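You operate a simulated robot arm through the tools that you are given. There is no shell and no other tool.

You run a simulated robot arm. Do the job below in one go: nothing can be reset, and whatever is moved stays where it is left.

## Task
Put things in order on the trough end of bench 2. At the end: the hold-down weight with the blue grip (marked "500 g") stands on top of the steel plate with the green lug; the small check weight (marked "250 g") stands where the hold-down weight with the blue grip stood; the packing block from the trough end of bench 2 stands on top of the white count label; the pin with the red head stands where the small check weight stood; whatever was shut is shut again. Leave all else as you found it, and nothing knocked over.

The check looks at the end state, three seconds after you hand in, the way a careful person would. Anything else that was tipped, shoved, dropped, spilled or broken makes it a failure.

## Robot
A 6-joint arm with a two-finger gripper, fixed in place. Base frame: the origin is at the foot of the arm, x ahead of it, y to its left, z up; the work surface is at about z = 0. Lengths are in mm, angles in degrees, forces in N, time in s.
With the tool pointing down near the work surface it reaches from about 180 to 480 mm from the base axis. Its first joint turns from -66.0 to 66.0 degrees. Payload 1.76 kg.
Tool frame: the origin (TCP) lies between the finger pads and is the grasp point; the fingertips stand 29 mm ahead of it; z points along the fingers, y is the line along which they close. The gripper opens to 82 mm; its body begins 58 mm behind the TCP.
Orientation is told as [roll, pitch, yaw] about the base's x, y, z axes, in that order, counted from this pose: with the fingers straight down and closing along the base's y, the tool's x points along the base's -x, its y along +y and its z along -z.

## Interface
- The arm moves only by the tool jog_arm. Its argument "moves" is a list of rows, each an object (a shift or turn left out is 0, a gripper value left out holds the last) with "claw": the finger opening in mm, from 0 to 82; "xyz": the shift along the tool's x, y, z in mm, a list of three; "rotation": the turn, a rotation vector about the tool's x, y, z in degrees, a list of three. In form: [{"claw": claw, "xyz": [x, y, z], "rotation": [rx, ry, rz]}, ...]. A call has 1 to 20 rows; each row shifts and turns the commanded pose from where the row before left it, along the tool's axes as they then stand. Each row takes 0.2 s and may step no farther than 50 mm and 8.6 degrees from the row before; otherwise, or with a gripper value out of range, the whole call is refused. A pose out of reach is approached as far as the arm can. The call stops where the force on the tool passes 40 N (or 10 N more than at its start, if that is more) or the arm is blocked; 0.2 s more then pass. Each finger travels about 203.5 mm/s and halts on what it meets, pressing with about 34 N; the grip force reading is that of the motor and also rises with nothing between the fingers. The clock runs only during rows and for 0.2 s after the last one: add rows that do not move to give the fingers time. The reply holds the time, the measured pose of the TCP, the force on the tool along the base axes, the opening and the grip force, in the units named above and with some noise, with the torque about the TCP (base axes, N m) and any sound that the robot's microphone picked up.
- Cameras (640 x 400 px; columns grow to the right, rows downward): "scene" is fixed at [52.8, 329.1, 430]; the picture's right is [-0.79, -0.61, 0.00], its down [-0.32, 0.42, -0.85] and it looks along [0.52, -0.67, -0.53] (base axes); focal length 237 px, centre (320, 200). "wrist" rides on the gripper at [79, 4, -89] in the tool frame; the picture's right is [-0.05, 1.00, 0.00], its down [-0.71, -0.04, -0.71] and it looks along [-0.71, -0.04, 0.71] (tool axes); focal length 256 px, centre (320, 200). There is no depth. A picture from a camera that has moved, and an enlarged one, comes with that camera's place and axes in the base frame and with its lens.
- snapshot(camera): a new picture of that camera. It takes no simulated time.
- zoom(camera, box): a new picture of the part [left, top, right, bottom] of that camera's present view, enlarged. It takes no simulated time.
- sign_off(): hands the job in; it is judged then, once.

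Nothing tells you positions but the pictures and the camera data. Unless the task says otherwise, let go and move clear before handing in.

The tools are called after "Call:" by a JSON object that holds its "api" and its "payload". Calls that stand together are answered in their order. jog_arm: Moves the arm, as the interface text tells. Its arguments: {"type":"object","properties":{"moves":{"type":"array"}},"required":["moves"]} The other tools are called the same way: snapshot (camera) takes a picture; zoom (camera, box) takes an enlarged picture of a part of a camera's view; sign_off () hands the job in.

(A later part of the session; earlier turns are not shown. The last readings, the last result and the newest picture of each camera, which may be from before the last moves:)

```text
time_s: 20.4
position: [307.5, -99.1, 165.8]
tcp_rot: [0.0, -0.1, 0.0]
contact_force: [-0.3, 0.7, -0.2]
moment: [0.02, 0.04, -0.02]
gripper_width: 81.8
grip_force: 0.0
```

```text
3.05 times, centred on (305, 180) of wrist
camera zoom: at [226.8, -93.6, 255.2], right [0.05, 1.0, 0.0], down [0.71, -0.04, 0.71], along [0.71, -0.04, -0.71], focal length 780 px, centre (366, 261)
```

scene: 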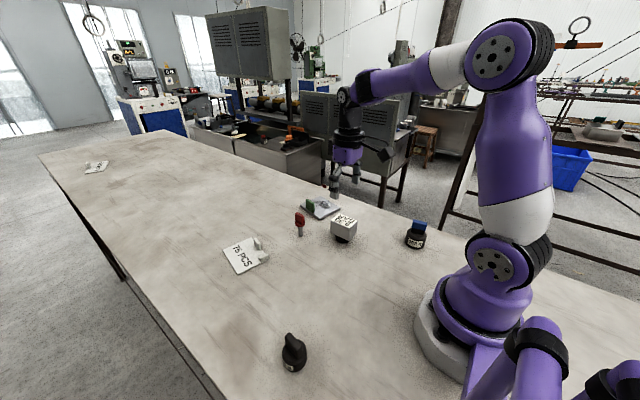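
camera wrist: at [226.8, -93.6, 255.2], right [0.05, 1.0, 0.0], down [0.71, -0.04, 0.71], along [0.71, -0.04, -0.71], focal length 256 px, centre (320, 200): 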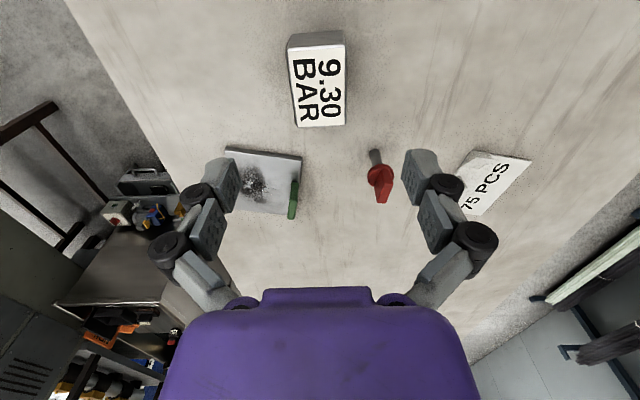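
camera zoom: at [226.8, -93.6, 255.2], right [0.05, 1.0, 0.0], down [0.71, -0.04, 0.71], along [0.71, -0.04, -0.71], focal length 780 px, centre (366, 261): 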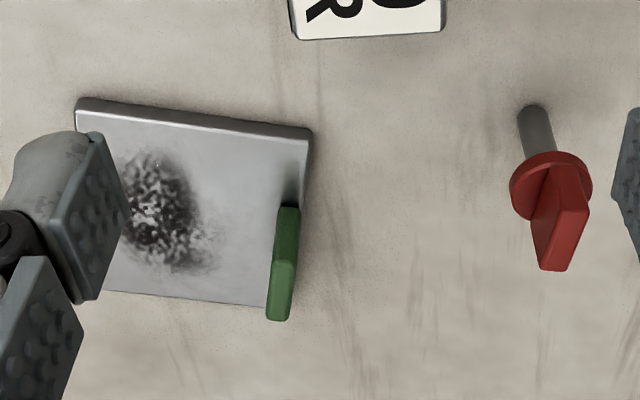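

The BAR box top is at about (306,-98), z≈58, 58x40 mm and aligned with x. I'll descend around it, grip it lightly and lift a few mm, to see whether the box comes off its foot or the whole thing moves as one.

Call:
{"api": "jog_arm", "payload": {"moves": [{"claw": 82, "xyz": [1.5, 0.8, 45]}, {"xyz": [0, 0, 45]}, {"xyz": [0, 0, 33]}]}}

Call:
{"api": "snapshot", "payload": {"camera": "scene"}}

Call:
{"api": "zoom", "payload": {"camera": "scene", "box": [290, 160, 400, 260]}}

Call:
{"api": "snapshot", "payload": {"camera": "wrist"}}

```text
time_s: 21.2
position: [306.0, -98.5, 41.3]
tcp_rot: [0.0, 0.0, 0.0]
contact_force: [-0.6, 0.9, 0.6]
moment: [-0.01, -0.03, 0.01]
gripper_width: 81.9
grip_force: 0.0
```

```text
taken
```

scene: 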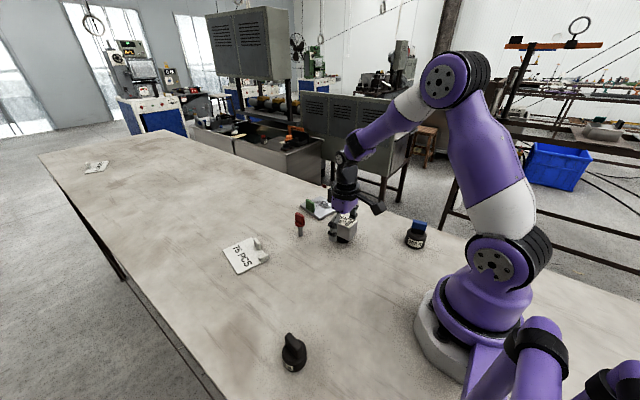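

```text
4.00 times, centred on (345, 210) of scene
camera zoom: at [52.8, 329.1, 430.0], right [-0.79, -0.61, 0.0], down [-0.32, 0.42, -0.85], along [0.52, -0.67, -0.53], focal length 947 px, centre (220, 160)
```

zoom: 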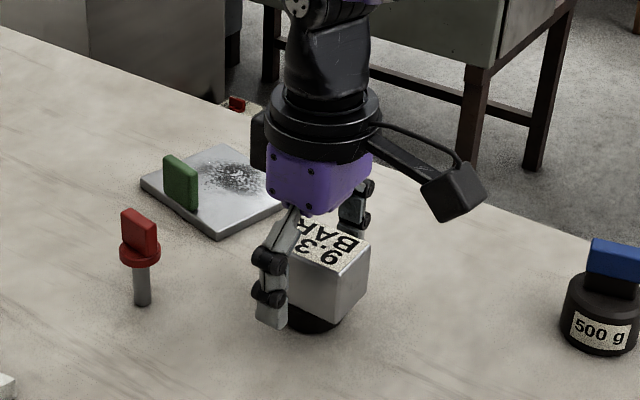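

```text
taken
camera wrist: at [225.3, -92.8, 131.5], right [0.05, 1.0, 0.0], down [0.7, -0.04, 0.71], along [0.71, -0.04, -0.71], focal length 256 px, centre (320, 200)
```

wrist: 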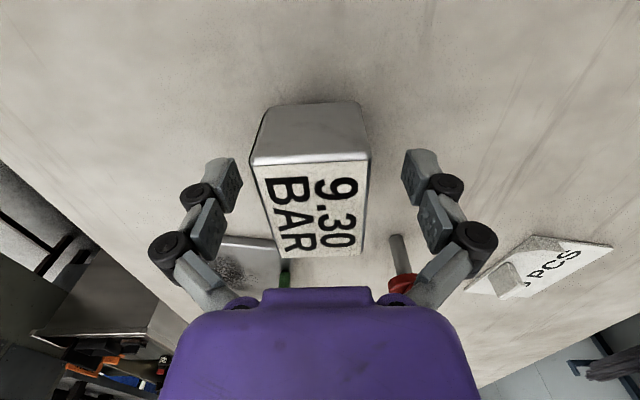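

Call:
{"api": "jog_arm", "payload": {"moves": [{"claw": 34}, {"claw": 34}, {"claw": 34}]}}

Call:
{"api": "zoom", "payload": {"camera": "scene", "box": [290, 160, 400, 260]}}

```text
time_s: 22.0
position: [306.2, -97.9, 42.1]
tcp_rot: [-0.1, -0.2, 0.0]
contact_force: [4.0, 0.6, 6.2]
moment: [-0.02, -0.2, 0.01]
gripper_width: 41.2
grip_force: 33.8
```

```text
4.00 times, centred on (345, 210) of scene
camera zoom: at [52.8, 329.2, 430.0], right [-0.79, -0.61, 0.0], down [-0.32, 0.42, -0.85], along [0.52, -0.67, -0.53], focal length 947 px, centre (220, 160)
```

zoom: 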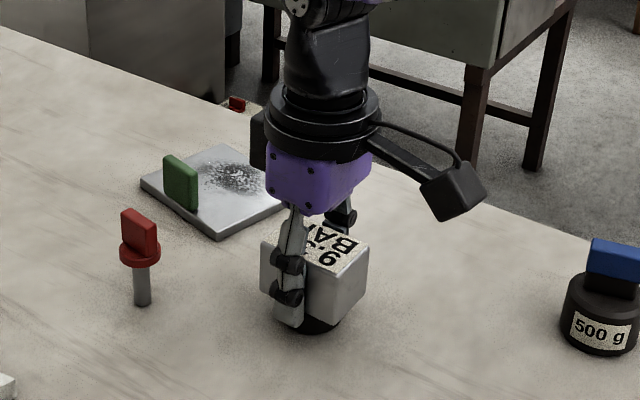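

Call:
{"api": "jog_arm", "payload": {"moves": [{"xyz": [0, 0, -1.5]}, {"xyz": [0, 0, -1.5]}]}}

Call:
{"api": "zoom", "payload": {"camera": "scene", "box": [290, 160, 400, 260]}}

```text
time_s: 22.6
position: [304.6, -98.6, 45.3]
tcp_rot: [-0.1, 0.0, 0.0]
contact_force: [-0.1, -0.5, -2.9]
moment: [0.01, 0.03, 0.0]
gripper_width: 41.0
grip_force: 33.3
```

```text
4.00 times, centred on (345, 210) of scene
camera zoom: at [52.8, 329.1, 430.0], right [-0.79, -0.61, 0.0], down [-0.32, 0.42, -0.85], along [0.52, -0.67, -0.53], focal length 947 px, centre (220, 160)
```

zoom: 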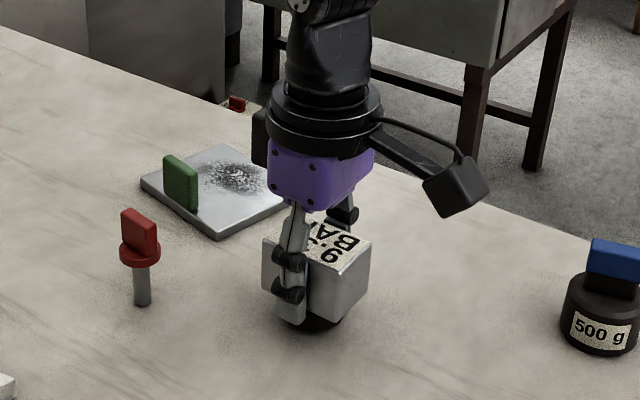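

The pull is about 2.9 N, so something of about 0.3 kg is hanging. I'll lift a little more to see whether the foot comes along.

Call:
{"api": "jog_arm", "payload": {"moves": [{"xyz": [0, 0, -4]}, {"xyz": [0, 0, -4]}]}}

Call:
{"api": "zoom", "payload": {"camera": "scene", "box": [310, 190, 380, 250]}}

```text
time_s: 23.2
position: [303.4, -99.0, 53.3]
tcp_rot: [0.0, -0.1, 0.0]
contact_force: [-0.3, -0.5, -2.8]
moment: [0.0, -0.02, 0.0]
gripper_width: 41.1
grip_force: 33.9
```

```text
6.67 times, centred on (345, 220) of scene
camera zoom: at [52.8, 329.1, 430.0], right [-0.79, -0.61, 0.0], down [-0.32, 0.42, -0.85], along [0.52, -0.67, -0.53], focal length 1579 px, centre (153, 67)
```

zoom: 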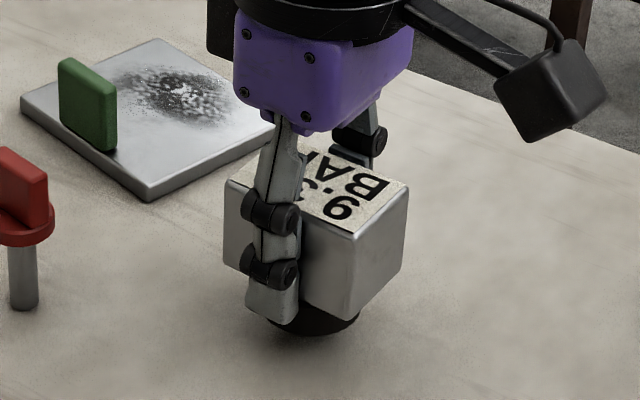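

The whole item lifted together, but my fingertips also overlapped the foot. I'll set it back on its spot and grip only the upper part of the box to test whether box and foot are separate pieces.

Call:
{"api": "jog_arm", "payload": {"moves": [{"xyz": [0, 0, 4]}, {"xyz": [0, 0, 4]}, {"xyz": [0, 0, 2.8]}, {"claw": 60}, {"claw": 60}]}}

Call:
{"api": "zoom", "payload": {"camera": "scene", "box": [310, 190, 380, 250]}}

Call:
{"api": "snapshot", "payload": {"camera": "wrist"}}

```text
time_s: 24.4
position: [304.5, -99.4, 40.8]
tcp_rot: [0.0, 0.0, -0.1]
contact_force: [-0.7, 0.7, 0.4]
moment: [-0.04, 0.0, 0.02]
gripper_width: 59.9
grip_force: 0.0
```

```text
6.67 times, centred on (345, 220) of scene
camera zoom: at [52.8, 329.1, 430.0], right [-0.79, -0.61, 0.0], down [-0.32, 0.42, -0.85], along [0.52, -0.67, -0.53], focal length 1579 px, centre (153, 67)
```

zoom: 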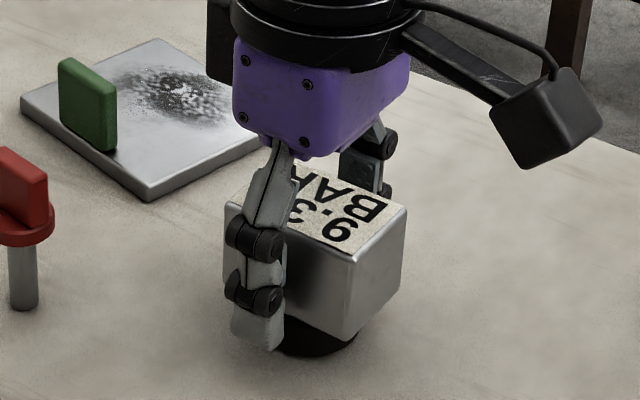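

```text
taken
camera wrist: at [225.1, -94.2, 131.7], right [0.05, 1.0, 0.0], down [0.71, -0.04, 0.71], along [0.71, -0.04, -0.71], focal length 256 px, centre (320, 200)
```

wrist: 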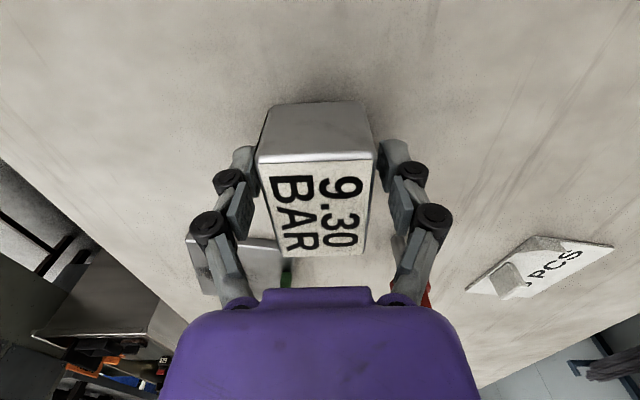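

Call:
{"api": "jog_arm", "payload": {"moves": [{"xyz": [0, 0, -14]}, {"claw": 34}, {"claw": 34}, {"claw": 34}, {"xyz": [0, 0, -3]}, {"xyz": [0, 0, -4]}]}}

Call:
{"api": "zoom", "payload": {"camera": "scene", "box": [310, 190, 380, 250]}}

```text
time_s: 25.8
position: [304.1, -101.1, 63.1]
tcp_rot: [-0.1, -0.1, 0.1]
contact_force: [0.3, 0.2, -3.3]
moment: [0.01, 0.03, -0.02]
gripper_width: 41.5
grip_force: 33.9
```

```text
6.67 times, centred on (345, 220) of scene
camera zoom: at [52.8, 329.1, 430.0], right [-0.79, -0.61, 0.0], down [-0.32, 0.42, -0.85], along [0.52, -0.67, -0.53], focal length 1579 px, centre (153, 67)
```

zoom: 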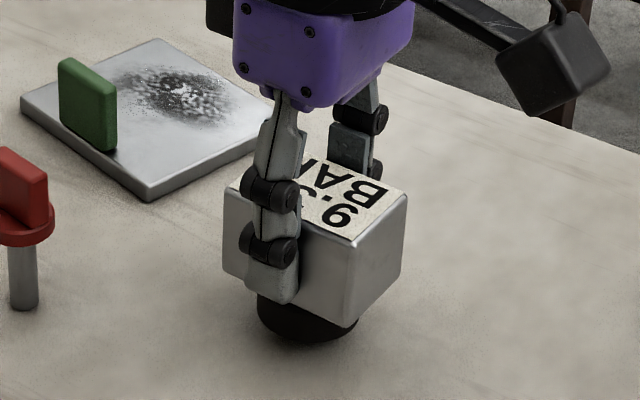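

Box and foot are one piece of about 0.3 kg, so nothing is hidden in it. I'll set it back exactly where it stood and move clear.

Call:
{"api": "jog_arm", "payload": {"moves": [{"xyz": [0, 0, 3.5]}, {"xyz": [0, 0, 3.3]}, {}, {"claw": 60}, {"claw": 82}, {"xyz": [0, 0, -45]}, {"xyz": [0, 0, -50]}]}}

Call:
{"api": "zoom", "payload": {"camera": "scene", "box": [290, 190, 370, 250]}}

Call:
{"api": "snapshot", "payload": {"camera": "wrist"}}

```text
time_s: 27.4
position: [304.3, -98.2, 151.3]
tcp_rot: [0.1, 0.1, -0.1]
contact_force: [-0.2, -0.5, 0.0]
moment: [0.0, -0.03, 0.01]
gripper_width: 81.9
grip_force: 0.0
```

```text
6.67 times, centred on (330, 220) of scene
camera zoom: at [52.8, 329.1, 430.0], right [-0.79, -0.61, 0.0], down [-0.32, 0.42, -0.85], along [0.52, -0.67, -0.53], focal length 1579 px, centre (253, 67)
```

zoom: 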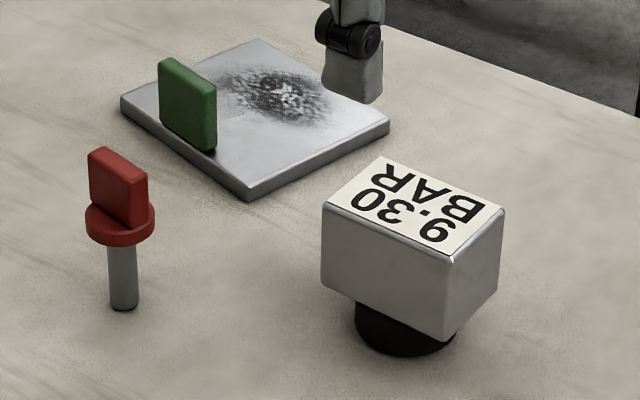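

```text
taken
camera wrist: at [223.9, -93.0, 241.6], right [0.05, 1.0, 0.0], down [0.71, -0.04, 0.71], along [0.71, -0.04, -0.71], focal length 256 px, centre (320, 200)
```

wrist: 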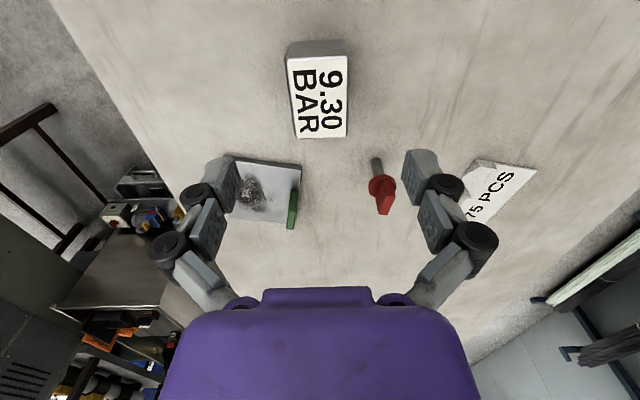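

The BAR item is back on its spot. The trough in the background seems to hold similar items, so I'll zoom there to learn what a packing block looks like in this shop.

Call:
{"api": "zoom", "payload": {"camera": "scene", "box": [180, 105, 330, 185]}}

Call:
{"api": "zoom", "payload": {"camera": "scene", "box": [240, 120, 330, 170]}}

Call:
{"api": "zoom", "payload": {"camera": "scene", "box": [185, 110, 265, 160]}}

Call:
{"api": "zoom", "payload": {"camera": "scene", "box": [390, 60, 480, 150]}}

Call:
{"api": "zoom", "payload": {"camera": "scene", "box": [540, 60, 640, 160]}}

Call:
{"api": "zoom", "payload": {"camera": "scene", "box": [80, 0, 220, 130]}}

```text
4.27 times, centred on (255, 145) of scene
camera zoom: at [52.8, 329.1, 430.0], right [-0.79, -0.61, 0.0], down [-0.32, 0.42, -0.85], along [0.52, -0.67, -0.53], focal length 1010 px, centre (597, 435)
```

zoom: 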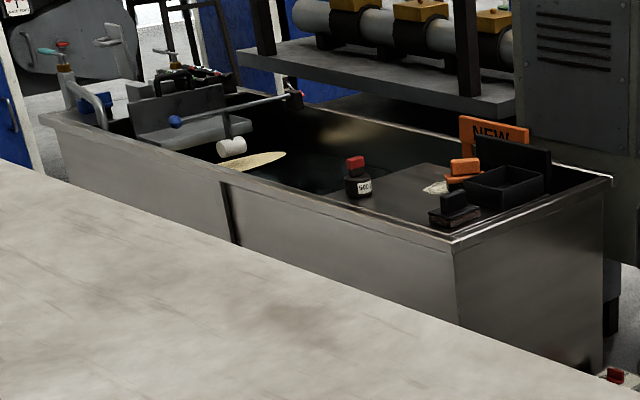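

```text
7.11 times, centred on (285, 145) of scene
camera zoom: at [52.8, 329.1, 430.0], right [-0.79, -0.61, 0.0], down [-0.32, 0.42, -0.85], along [0.52, -0.67, -0.53], focal length 1684 px, centre (569, 591)
```

zoom: 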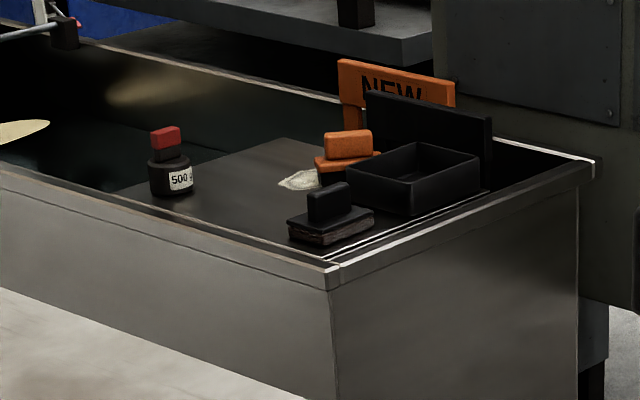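

```text
8.00 times, centred on (225, 135) of scene
camera zoom: at [52.8, 329.1, 430.0], right [-0.79, -0.61, 0.0], down [-0.32, 0.42, -0.85], along [0.52, -0.67, -0.53], focal length 1894 px, centre (1080, 720)
```

zoom: 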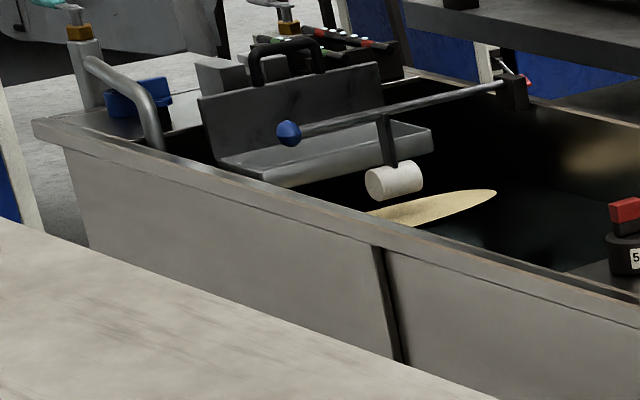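

```text
4.44 times, centred on (435, 105) of scene
camera zoom: at [52.8, 329.1, 430.0], right [-0.79, -0.61, 0.0], down [-0.32, 0.42, -0.85], along [0.52, -0.67, -0.53], focal length 1052 px, centre (-191, 622)
```

zoom: 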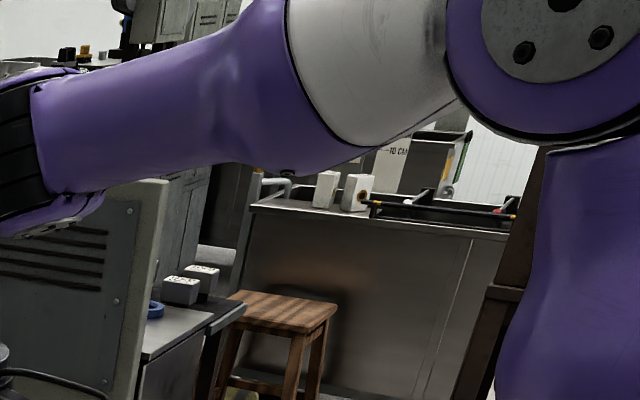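

```text
4.00 times, centred on (590, 110) of scene
camera zoom: at [52.8, 329.1, 430.0], right [-0.79, -0.61, 0.0], down [-0.32, 0.42, -0.85], along [0.52, -0.67, -0.53], focal length 947 px, centre (-760, 560)
```

zoom: 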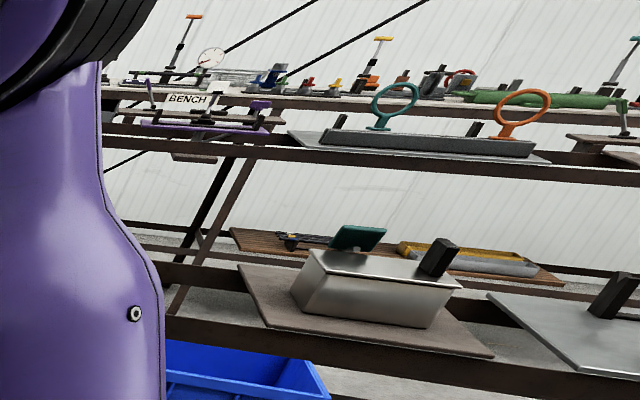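

```text
3.08 times, centred on (150, 65) of scene
camera zoom: at [52.8, 329.1, 430.0], right [-0.79, -0.61, 0.0], down [-0.32, 0.42, -0.85], along [0.52, -0.67, -0.53], focal length 729 px, centre (843, 615)
```

zoom: 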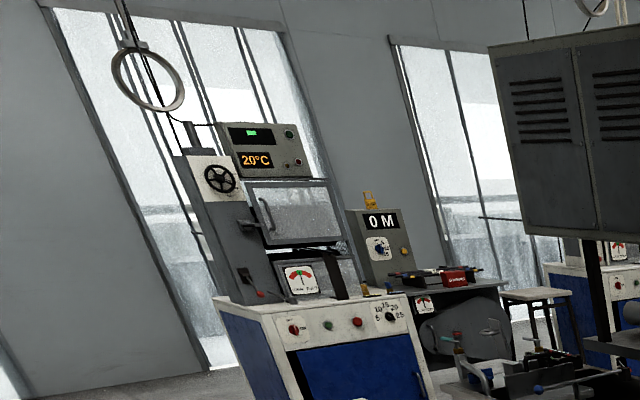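

Call:
{"api": "zoom", "payload": {"camera": "scene", "box": [405, 105, 460, 145]}}

Call:
{"api": "zoom", "payload": {"camera": "scene", "box": [450, 90, 500, 120]}}

Call:
{"api": "zoom", "payload": {"camera": "scene", "box": [565, 70, 640, 115]}}

Call:
{"api": "zoom", "payload": {"camera": "scene", "box": [590, 110, 640, 150]}}

Call:
{"api": "zoom", "payload": {"camera": "wrist", "box": [0, 100, 190, 260]}}

Call:
{"api": "zoom", "payload": {"camera": "scene", "box": [270, 130, 320, 160]}}

```text
10.00 times, centred on (432, 125) of scene
camera zoom: at [52.8, 329.1, 430.0], right [-0.79, -0.61, 0.0], down [-0.32, 0.42, -0.85], along [0.52, -0.67, -0.53], focal length 2368 px, centre (-805, 950)
```

zoom: 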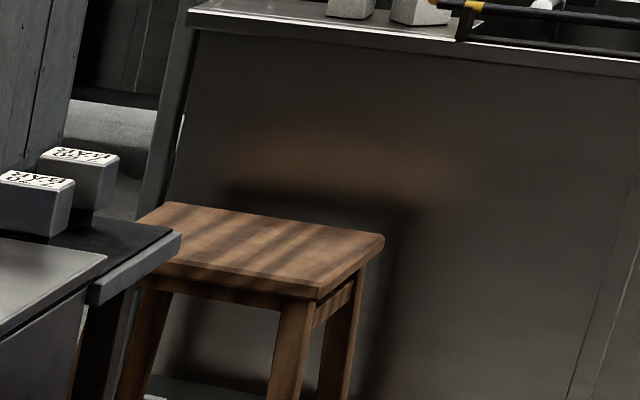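

```text
12.80 times, centred on (475, 105) of scene
camera zoom: at [52.8, 329.1, 430.0], right [-0.79, -0.61, 0.0], down [-0.32, 0.42, -0.85], along [0.52, -0.67, -0.53], focal length 3031 px, centre (-1664, 1416)
```

zoom: 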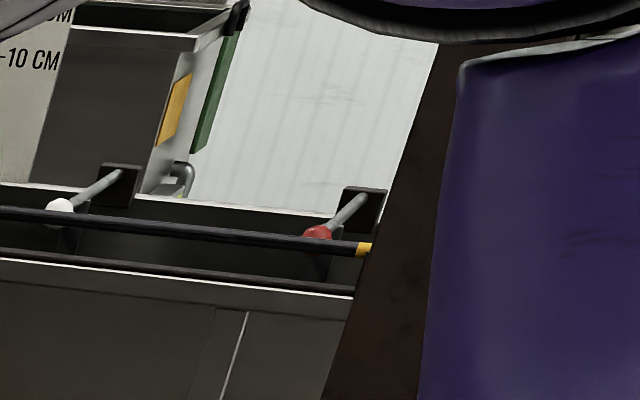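

```text
8.53 times, centred on (602, 92) of scene
camera zoom: at [52.8, 329.1, 430.0], right [-0.79, -0.61, 0.0], down [-0.32, 0.42, -0.85], along [0.52, -0.67, -0.53], focal length 2021 px, centre (-2091, 1117)
```

zoom: 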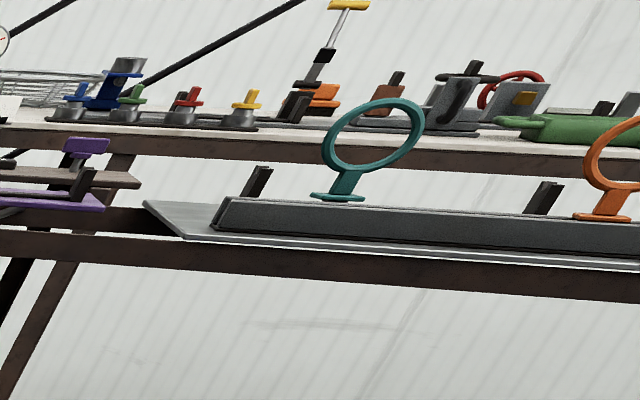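

```text
10.00 times, centred on (615, 130) of scene
camera zoom: at [52.8, 329.1, 430.0], right [-0.79, -0.61, 0.0], down [-0.32, 0.42, -0.85], along [0.52, -0.67, -0.53], focal length 2368 px, centre (-2630, 900)
```

zoom: 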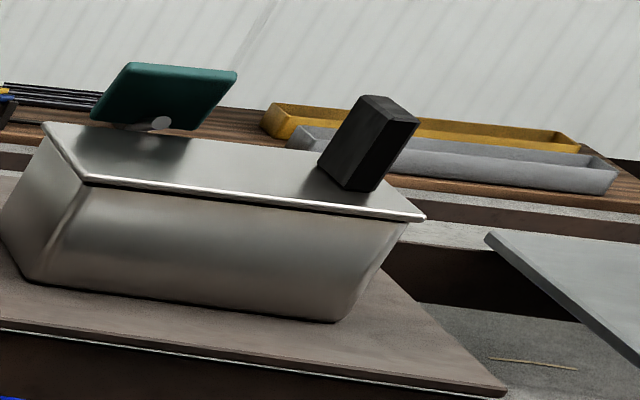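

```text
2.50 times, centred on (95, 180) of wrist
camera zoom: at [223.9, -93.0, 241.6], right [0.05, 1.0, 0.0], down [0.71, -0.04, 0.71], along [0.71, -0.04, -0.71], focal length 640 px, centre (882, 250)
```

zoom: 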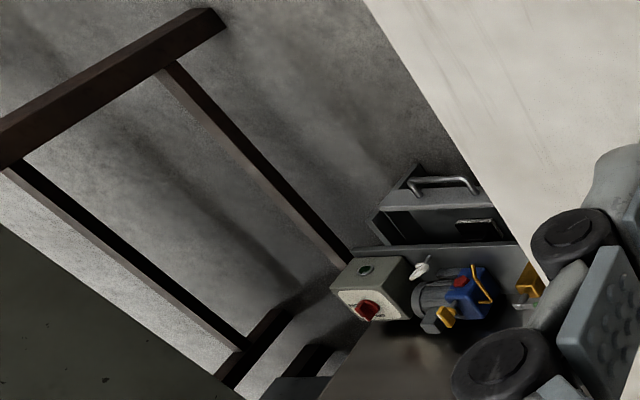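

```text
12.80 times, centred on (295, 145) of scene
camera zoom: at [52.8, 329.1, 430.0], right [-0.79, -0.61, 0.0], down [-0.32, 0.42, -0.85], along [0.52, -0.67, -0.53], focal length 3031 px, centre (640, 904)
```

zoom: 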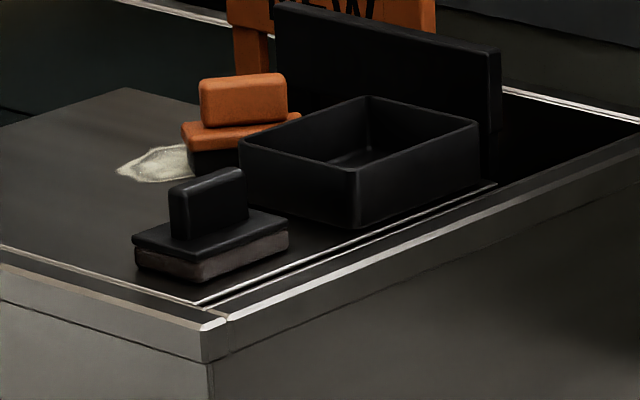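

The zoom re-renders in detail, so I'll read the similar boxes standing on the other bench and look for other comparable blocks.

Call:
{"api": "zoom", "payload": {"camera": "scene", "box": [402, 116, 420, 130]}}

Call:
{"api": "zoom", "payload": {"camera": "scene", "box": [428, 92, 456, 112]}}

Call:
{"api": "zoom", "payload": {"camera": "scene", "box": [540, 60, 590, 100]}}

Call:
{"api": "zoom", "payload": {"camera": "wrist", "box": [90, 150, 180, 230]}}

Call:
{"api": "zoom", "payload": {"camera": "wrist", "box": [0, 290, 190, 400]}}

```text
16.00 times, centred on (411, 123) of scene
camera zoom: at [52.8, 329.1, 430.0], right [-0.79, -0.61, 0.0], down [-0.32, 0.42, -0.85], along [0.52, -0.67, -0.53], focal length 3789 px, centre (-1136, 1432)
```

zoom: 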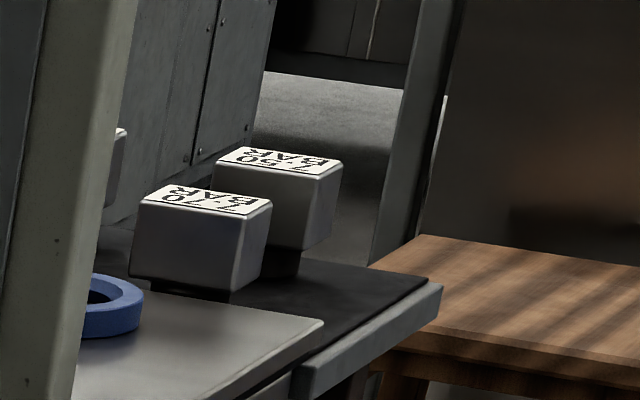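

```text
16.00 times, centred on (442, 102) of scene
camera zoom: at [52.8, 329.1, 430.0], right [-0.79, -0.61, 0.0], down [-0.32, 0.42, -0.85], along [0.52, -0.67, -0.53], focal length 3789 px, centre (-1632, 1768)
```

zoom: 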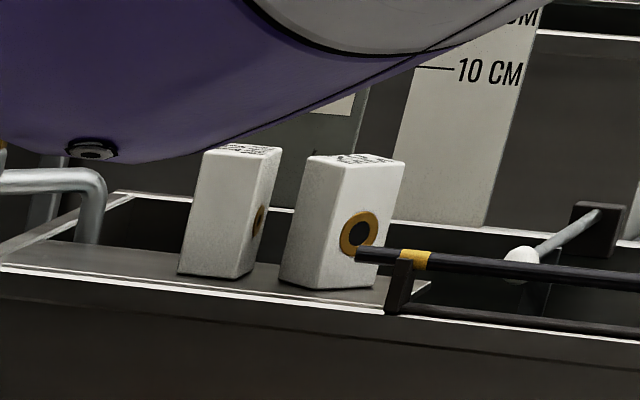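

```text
10.00 times, centred on (565, 80) of scene
camera zoom: at [52.8, 329.1, 430.0], right [-0.79, -0.61, 0.0], down [-0.32, 0.42, -0.85], along [0.52, -0.67, -0.53], focal length 2368 px, centre (-2130, 1400)
```

zoom: 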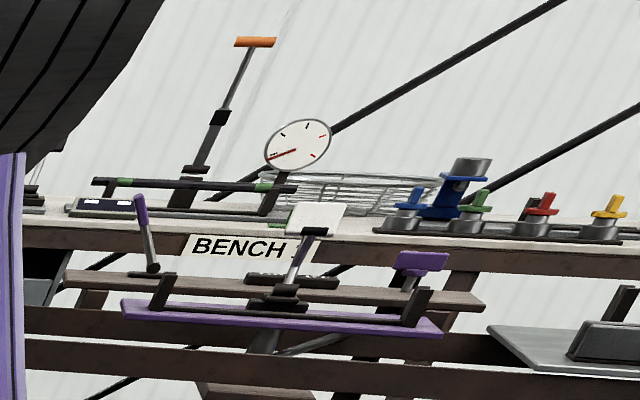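

```text
5.00 times, centred on (135, 190) of wrist
camera zoom: at [223.9, -93.0, 241.6], right [0.05, 1.0, 0.0], down [0.71, -0.04, 0.71], along [0.71, -0.04, -0.71], focal length 1280 px, centre (1245, 250)
```

zoom: 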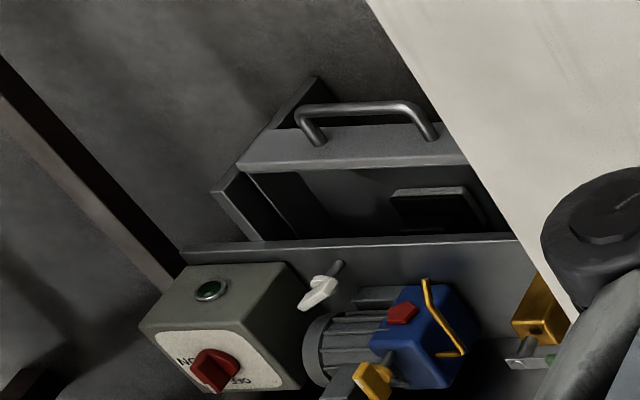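

```text
3.37 times, centred on (95, 345) of wrist
camera zoom: at [223.9, -93.0, 241.6], right [0.05, 1.0, 0.0], down [0.71, -0.04, 0.71], along [0.71, -0.04, -0.71], focal length 862 px, centre (1078, -288)
```

zoom: 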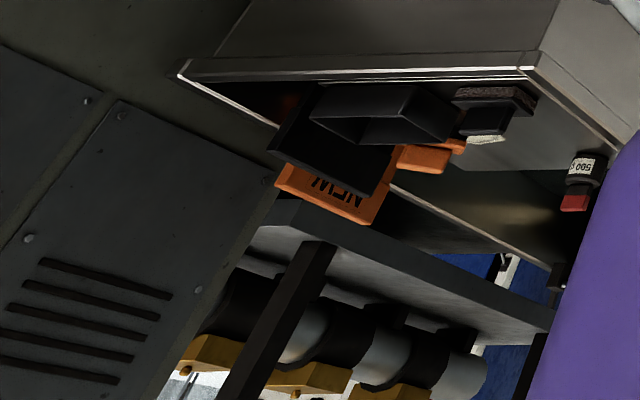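

There are other "x.xx BAR" items elsewhere, so our BAR item is one of a set of gauges. I'll check the bench edges for a drawer, and the shelf items, before going on.

Call:
{"api": "zoom", "payload": {"camera": "scene", "box": [150, 325, 240, 400]}}

Call:
{"api": "zoom", "payload": {"camera": "scene", "box": [80, 220, 180, 340]}}

Call:
{"api": "zoom", "payload": {"camera": "scene", "box": [30, 150, 110, 230]}}

Call:
{"api": "zoom", "payload": {"camera": "scene", "box": [330, 190, 480, 270]}}

```text
5.33 times, centred on (195, 362) of scene
camera zoom: at [52.8, 329.1, 430.0], right [-0.79, -0.61, 0.0], down [-0.32, 0.42, -0.85], along [0.52, -0.67, -0.53], focal length 1263 px, centre (987, -667)
```

zoom: 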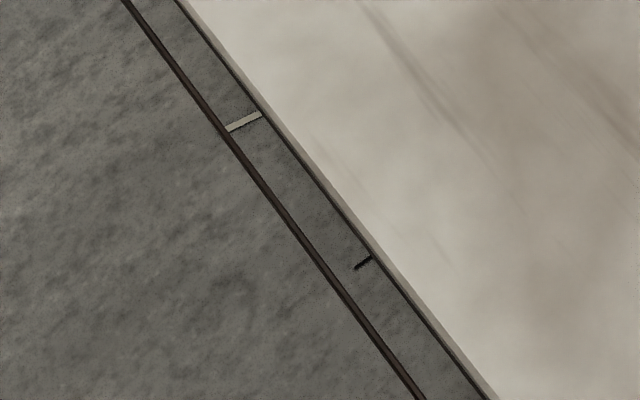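

```text
3.33 times, centred on (130, 280) of scene
camera zoom: at [52.8, 329.1, 430.0], right [-0.79, -0.61, 0.0], down [-0.32, 0.42, -0.85], along [0.52, -0.67, -0.53], focal length 789 px, centre (953, -67)
```

zoom: 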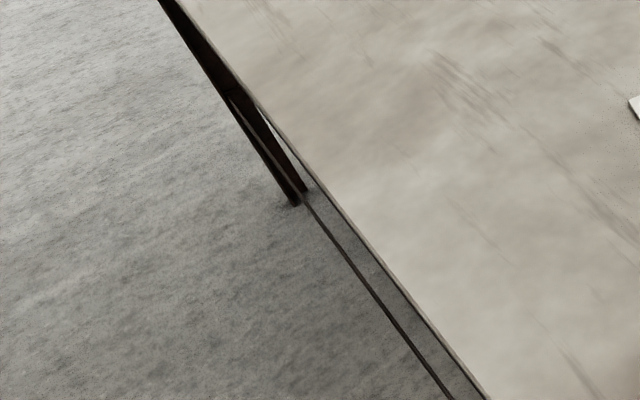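

```text
5.00 times, centred on (70, 190) of scene
camera zoom: at [52.8, 329.1, 430.0], right [-0.79, -0.61, 0.0], down [-0.32, 0.42, -0.85], along [0.52, -0.67, -0.53], focal length 1184 px, centre (1570, 250)
```

zoom: 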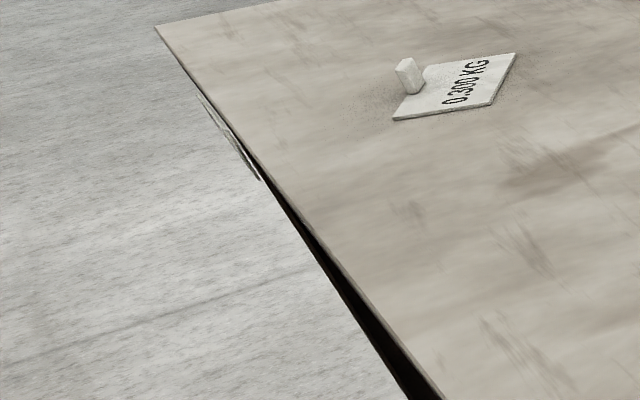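

```text
4.27 times, centred on (405, 230) of scene
camera zoom: at [52.8, 329.1, 430.0], right [-0.79, -0.61, 0.0], down [-0.32, 0.42, -0.85], along [0.52, -0.67, -0.53], focal length 1010 px, centre (-43, 72)
```

zoom: 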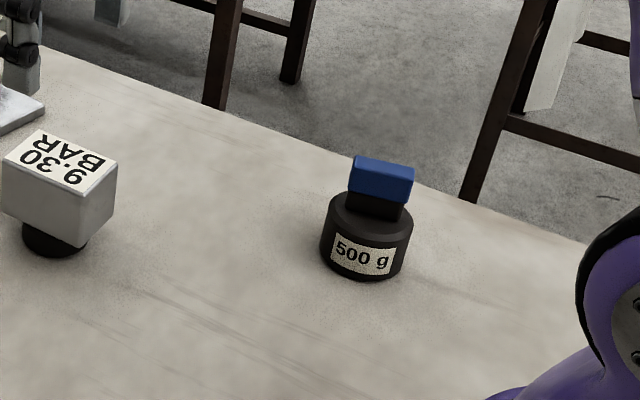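

There are no drawers or hidden compartments on this bench end. I'll start with the certain parts of the job and move over the 500 g weight to measure it closely.

Call:
{"api": "jog_arm", "payload": {"moves": [{"rotation": [0, 0, 8.5]}, {"rotation": [0, 0, 8.5]}, {"rotation": [0, 0, 8.5]}, {"rotation": [0, 0, 8.5]}, {"rotation": [0, 0, 8.5]}, {"rotation": [0, 0, 8.5]}, {"xyz": [8.3, -46.4, -5]}, {"xyz": [8.3, -46.4, -5]}, {"xyz": [8.3, -46.4, 0]}, {"xyz": [8.2, -46.3, 0]}]}}

Call:
{"api": "snapshot", "payload": {"camera": "wrist"}}

Call:
{"api": "snapshot", "payload": {"camera": "scene"}}

```text
time_s: 29.6
position: [137.3, -190.1, 162.2]
tcp_rot: [0.0, 0.0, -51.0]
contact_force: [0.0, 0.4, -0.1]
moment: [-0.03, 0.0, 0.01]
gripper_width: 82.1
grip_force: 0.0
```

```text
taken
camera wrist: at [90.2, -124.4, 251.8], right [0.81, 0.59, 0.0], down [0.41, -0.57, 0.71], along [0.42, -0.57, -0.71], focal length 256 px, centre (320, 200)
```

wrist: 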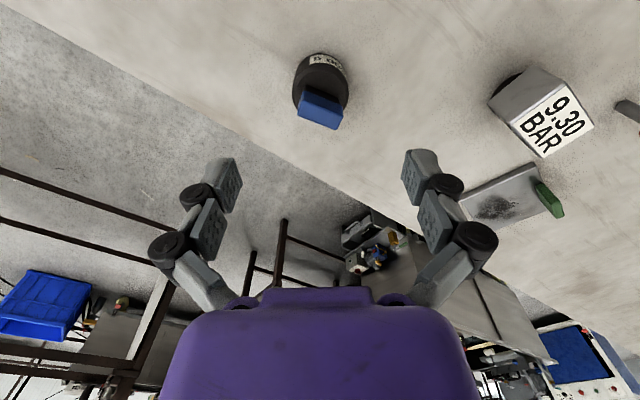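

```text
taken
```

scene: 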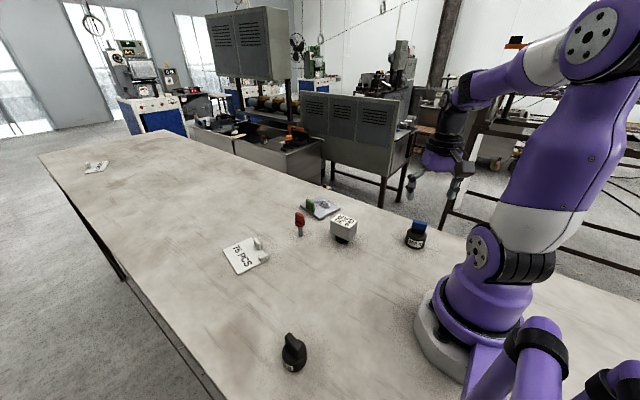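

Call:
{"api": "zoom", "payload": {"camera": "wrist", "box": [270, 35, 370, 140]}}

Call:
{"api": "zoom", "payload": {"camera": "scene", "box": [390, 205, 450, 255]}}

```text
3.81 times, centred on (320, 88) of wrist
camera zoom: at [90.2, -124.4, 251.8], right [0.81, 0.59, 0.0], down [0.41, -0.57, 0.71], along [0.42, -0.57, -0.71], focal length 975 px, centre (320, 629)
```

zoom: 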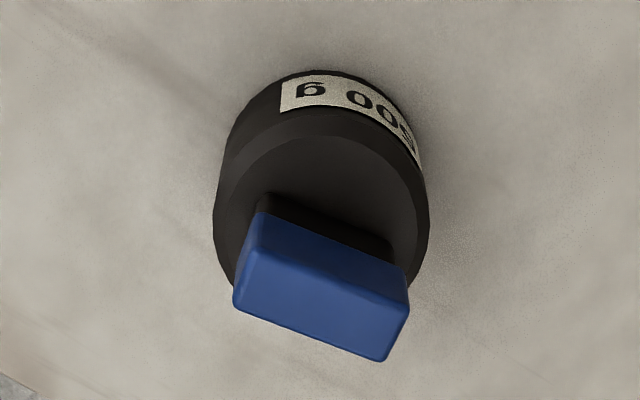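

```text
8.00 times, centred on (420, 230) of scene
camera zoom: at [52.8, 329.2, 430.0], right [-0.79, -0.61, 0.0], down [-0.32, 0.42, -0.85], along [0.52, -0.67, -0.53], focal length 1894 px, centre (-480, -40)
```

zoom: 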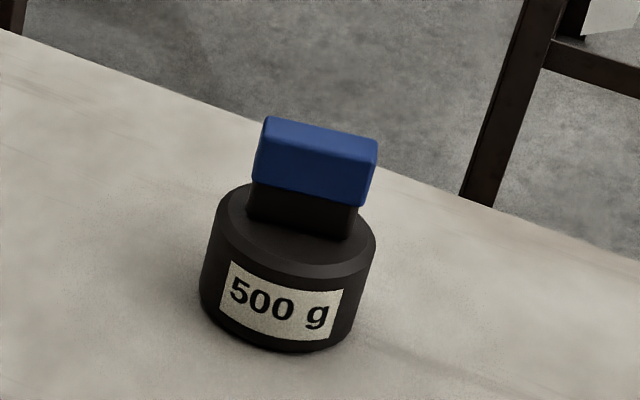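

Call:
{"api": "zoom", "payload": {"camera": "wrist", "box": [296, 82, 346, 134]}}

Call:
{"api": "zoom", "payload": {"camera": "scene", "box": [406, 214, 432, 236]}}

```text
7.69 times, centred on (321, 108) of wrist
camera zoom: at [90.2, -124.4, 251.8], right [0.81, 0.59, 0.0], down [0.41, -0.57, 0.71], along [0.42, -0.57, -0.71], focal length 1969 px, centre (312, 908)
```

zoom: 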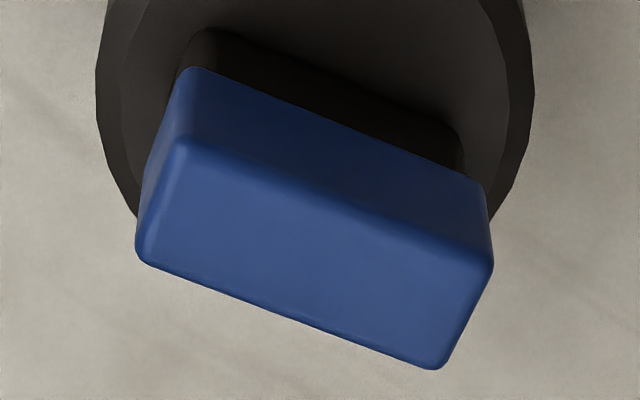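

```text
16.00 times, centred on (419, 225) of scene
camera zoom: at [52.8, 329.2, 430.0], right [-0.79, -0.61, 0.0], down [-0.32, 0.42, -0.85], along [0.52, -0.67, -0.53], focal length 3789 px, centre (-1264, -200)
```

zoom: 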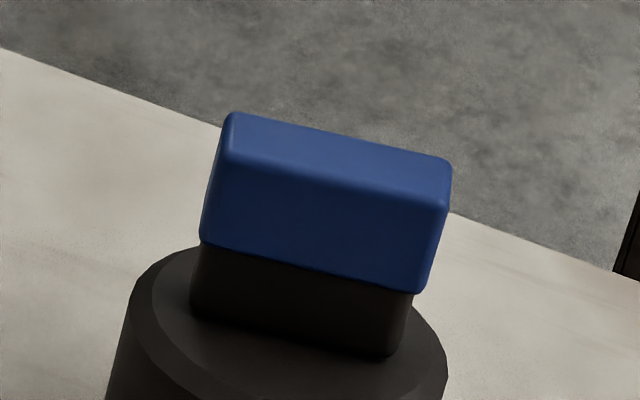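

The blue grip's top centre triangulates to (145,-200), z≈67, about 35x14 mm with its long axis at 14°. I'll turn the gripper to match, position above it, and check before descending.

Call:
{"api": "jog_arm", "payload": {"moves": [{"rotation": [0, 0, -8.15]}, {"rotation": [0, 0, -8.15]}, {"rotation": [0, 0, -8.15]}, {"rotation": [0, 0, -8.15]}, {"rotation": [0, 0, -8.15]}, {"rotation": [0, 0, -8.15]}, {"rotation": [0, 0, -8.15]}, {"rotation": [0, 0, -8.15]}, {"xyz": [-5.3, -11.1, 0]}, {"xyz": [0, 0, 35]}]}}

Call:
{"api": "snapshot", "payload": {"camera": "wrist"}}

Call:
{"api": "zoom", "payload": {"camera": "scene", "box": [370, 140, 490, 260]}}

```text
time_s: 31.8
position: [146.8, -201.6, 126.3]
tcp_rot: [-0.1, 0.0, 14.2]
contact_force: [-1.1, 0.2, 0.2]
moment: [0.06, -0.03, -0.01]
gripper_width: 82.1
grip_force: 0.0
```

```text
taken
camera wrist: at [68.3, -215.5, 216.3], right [-0.19, 0.98, 0.0], down [0.69, 0.14, 0.71], along [0.69, 0.14, -0.71], focal length 256 px, centre (320, 200)
```

wrist: 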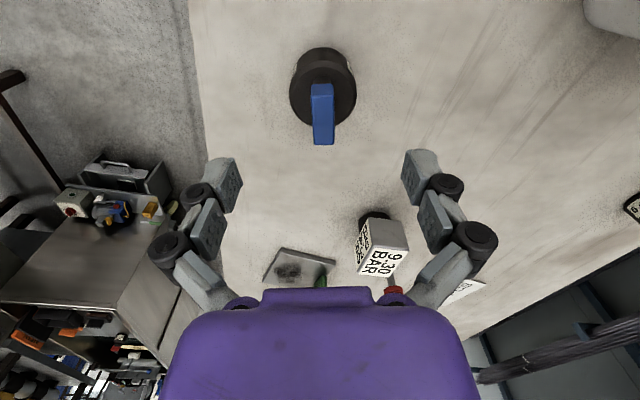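

```text
3.33 times, centred on (430, 200) of scene
camera zoom: at [52.8, 329.2, 430.0], right [-0.79, -0.61, 0.0], down [-0.32, 0.42, -0.85], along [0.52, -0.67, -0.53], focal length 789 px, centre (-47, 200)
```

zoom: 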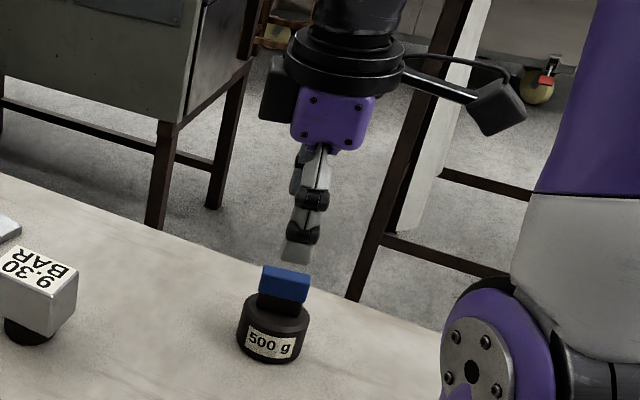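

The BAR box shows some lettering on its far side face from here, so I'll read it.

Call:
{"api": "zoom", "payload": {"camera": "wrist", "box": [345, 200, 420, 285]}}

Call:
{"api": "zoom", "payload": {"camera": "wrist", "box": [285, 40, 365, 155]}}

Call:
{"api": "zoom", "payload": {"camera": "wrist", "box": [590, 180, 640, 230]}}

```text
4.71 times, centred on (382, 242) of wrist
camera zoom: at [68.3, -215.5, 216.3], right [-0.19, 0.98, 0.0], down [0.69, 0.14, 0.71], along [0.69, 0.14, -0.71], focal length 1205 px, centre (26, 0)
```

zoom: 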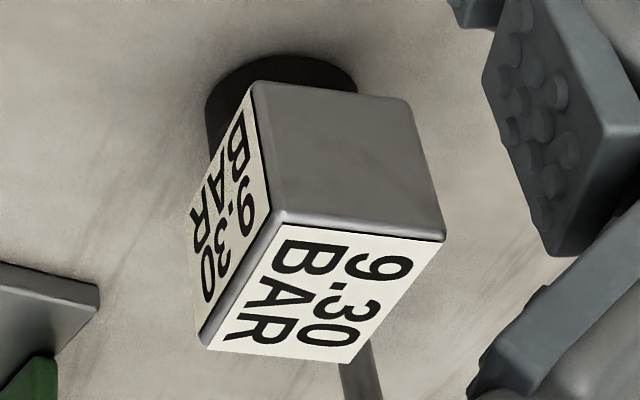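

```text
3.48 times, centred on (325, 98) of wrist
camera zoom: at [68.3, -215.5, 216.3], right [-0.19, 0.98, 0.0], down [0.69, 0.14, 0.71], along [0.69, 0.14, -0.71], focal length 890 px, centre (303, 556)
```

zoom: 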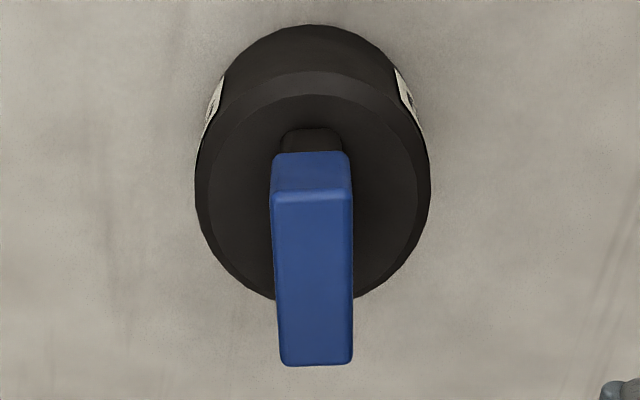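

```text
8.00 times, centred on (615, 205) of wrist
camera zoom: at [68.3, -215.5, 216.3], right [-0.19, 0.98, 0.0], down [0.69, 0.14, 0.71], along [0.69, 0.14, -0.71], focal length 2048 px, centre (-2040, 160)
```

zoom: 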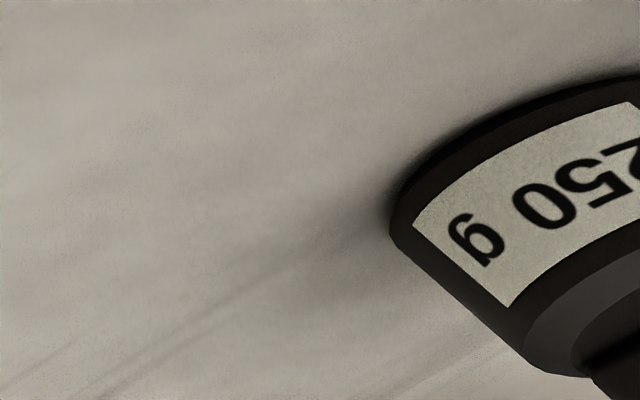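

The reading is on two faces of the BAR box, so it is clearly a gauge and must stay put. That leaves the small white block on the count label, so I'll go above it and test whether it's loose before deciding.

Call:
{"api": "jog_arm", "payload": {"moves": [{"xyz": [0, 0, -45]}, {"rotation": [0, 0, 6.93]}, {"rotation": [0, 0, 6.93]}, {"rotation": [0, 0, 6.93]}, {"rotation": [0, 0, 6.93]}, {"xyz": [-17.5, 41.1, 0]}, {"xyz": [-17.5, 41.1, 0]}, {"xyz": [-17.5, 41.1, 0]}, {"xyz": [-17.5, 41.1, 0]}, {"xyz": [-17.5, 41.1, 0]}, {"xyz": [-17.5, 41.1, 0]}, {"xyz": [-17.5, 41.1, 0]}, {"xyz": [-17.5, 41.1, 0]}]}}

Call:
{"api": "snapshot", "payload": {"camera": "wrist"}}

```text
time_s: 34.6
position: [359.4, 86.6, 172.2]
tcp_rot: [0.0, -0.1, -13.5]
contact_force: [0.1, -0.6, -0.7]
moment: [0.01, -0.02, -0.03]
gripper_width: 81.9
grip_force: 0.0
```

```text
taken
camera wrist: at [282.1, 111.7, 263.0], right [0.29, 0.96, 0.0], down [0.68, -0.2, 0.71], along [0.68, -0.2, -0.71], focal length 256 px, centre (320, 200)
```

wrist: 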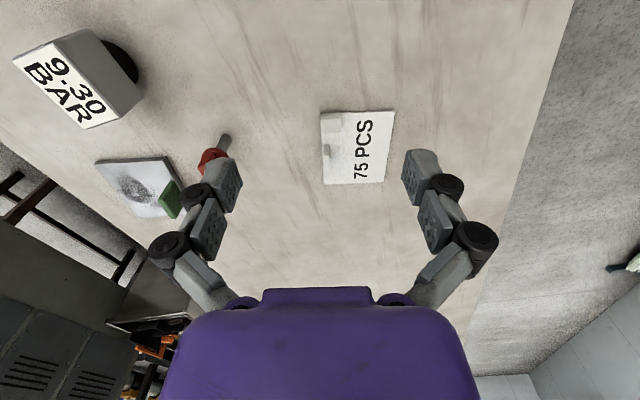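

Call:
{"api": "zoom", "payload": {"camera": "wrist", "box": [310, 100, 405, 195]}}

Call:
{"api": "zoom", "payload": {"camera": "wrist", "box": [315, 105, 355, 165]}}

Call:
{"api": "zoom", "payload": {"camera": "scene", "box": [252, 232, 276, 268]}}

```text
4.21 times, centred on (358, 148) of wrist
camera zoom: at [282.1, 111.7, 263.0], right [0.29, 0.96, 0.0], down [0.68, -0.2, 0.71], along [0.68, -0.2, -0.71], focal length 1078 px, centre (162, 421)
```

zoom: 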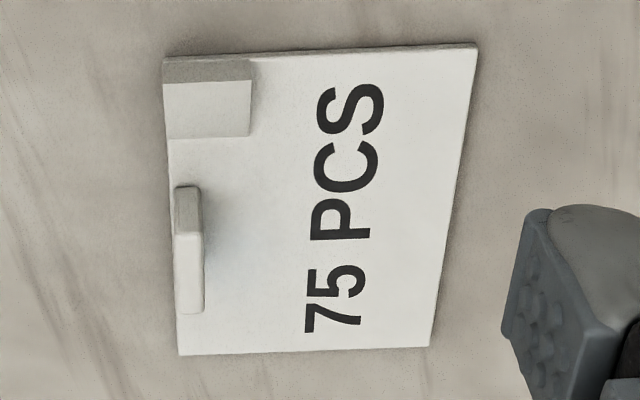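

```text
6.67 times, centred on (335, 135) of wrist
camera zoom: at [282.1, 111.7, 263.0], right [0.29, 0.96, 0.0], down [0.68, -0.2, 0.71], along [0.68, -0.2, -0.71], focal length 1707 px, centre (220, 633)
```

zoom: 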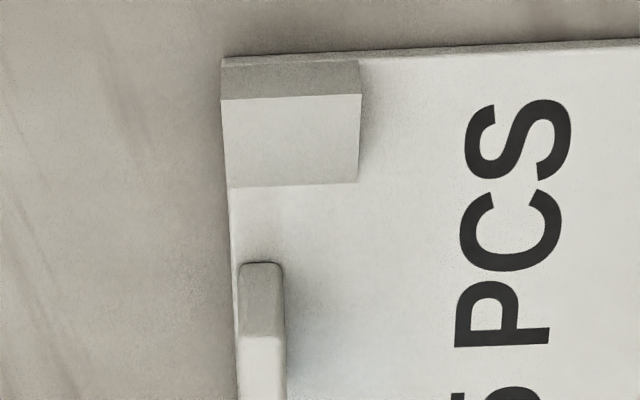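

```text
11.11 times, centred on (264, 250) of scene
camera zoom: at [52.8, 329.1, 430.0], right [-0.79, -0.61, 0.0], down [-0.32, 0.42, -0.85], along [0.52, -0.67, -0.53], focal length 2631 px, centre (942, -356)
```

zoom: 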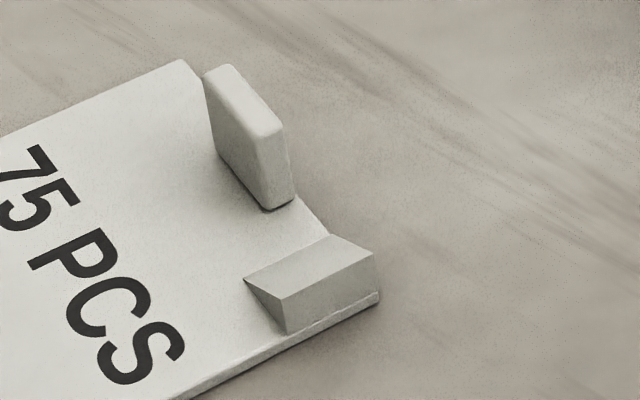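

The white piece on the label turns out to be a fixed-looking ramp wedge rather than a block. Plates here have handles ("lugs") like lids, so I'll test whether the steel plate covers something, viewing its lug up close first.

Call:
{"api": "jog_arm", "payload": {"moves": [{"rotation": [0, 0, 4.5]}, {"xyz": [-20.8, -37.7, 0]}, {"xyz": [-20.8, -37.7, 0]}, {"xyz": [-20.8, -37.7, 0]}, {"xyz": [-20.8, -37.7, 0]}, {"xyz": [-20.8, -37.7, 0]}]}}

Call:
{"api": "snapshot", "payload": {"camera": "wrist"}}

Call:
{"api": "zoom", "payload": {"camera": "wrist", "box": [240, 70, 400, 190]}}

```text
time_s: 36.0
position: [401.6, -122.8, 169.2]
tcp_rot: [0.0, -0.1, -18.1]
contact_force: [0.9, 0.0, -0.7]
moment: [0.04, 0.0, 0.01]
gripper_width: 82.1
grip_force: 0.0
```

```text
taken
camera wrist: at [326.1, -93.4, 260.2], right [0.36, 0.93, 0.0], down [0.66, -0.25, 0.71], along [0.66, -0.25, -0.71], focal length 256 px, centre (320, 200)
```

wrist: 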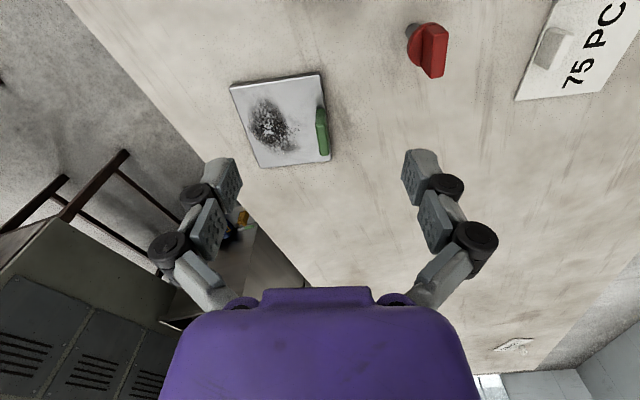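

```text
3.33 times, centred on (320, 130) of wrist
camera zoom: at [326.1, -93.4, 260.2], right [0.36, 0.93, 0.0], down [0.66, -0.25, 0.71], along [0.66, -0.25, -0.71], focal length 853 px, centre (320, 433)
```

zoom: 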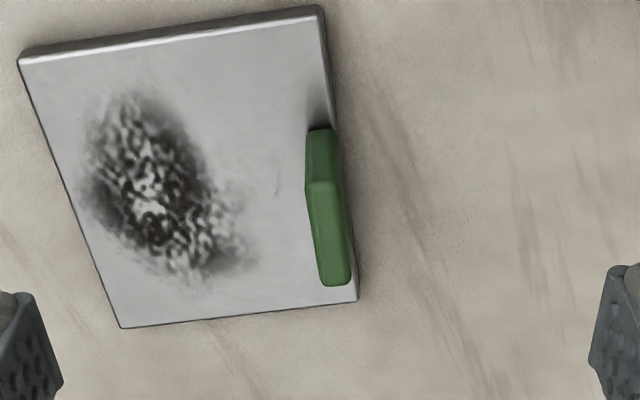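

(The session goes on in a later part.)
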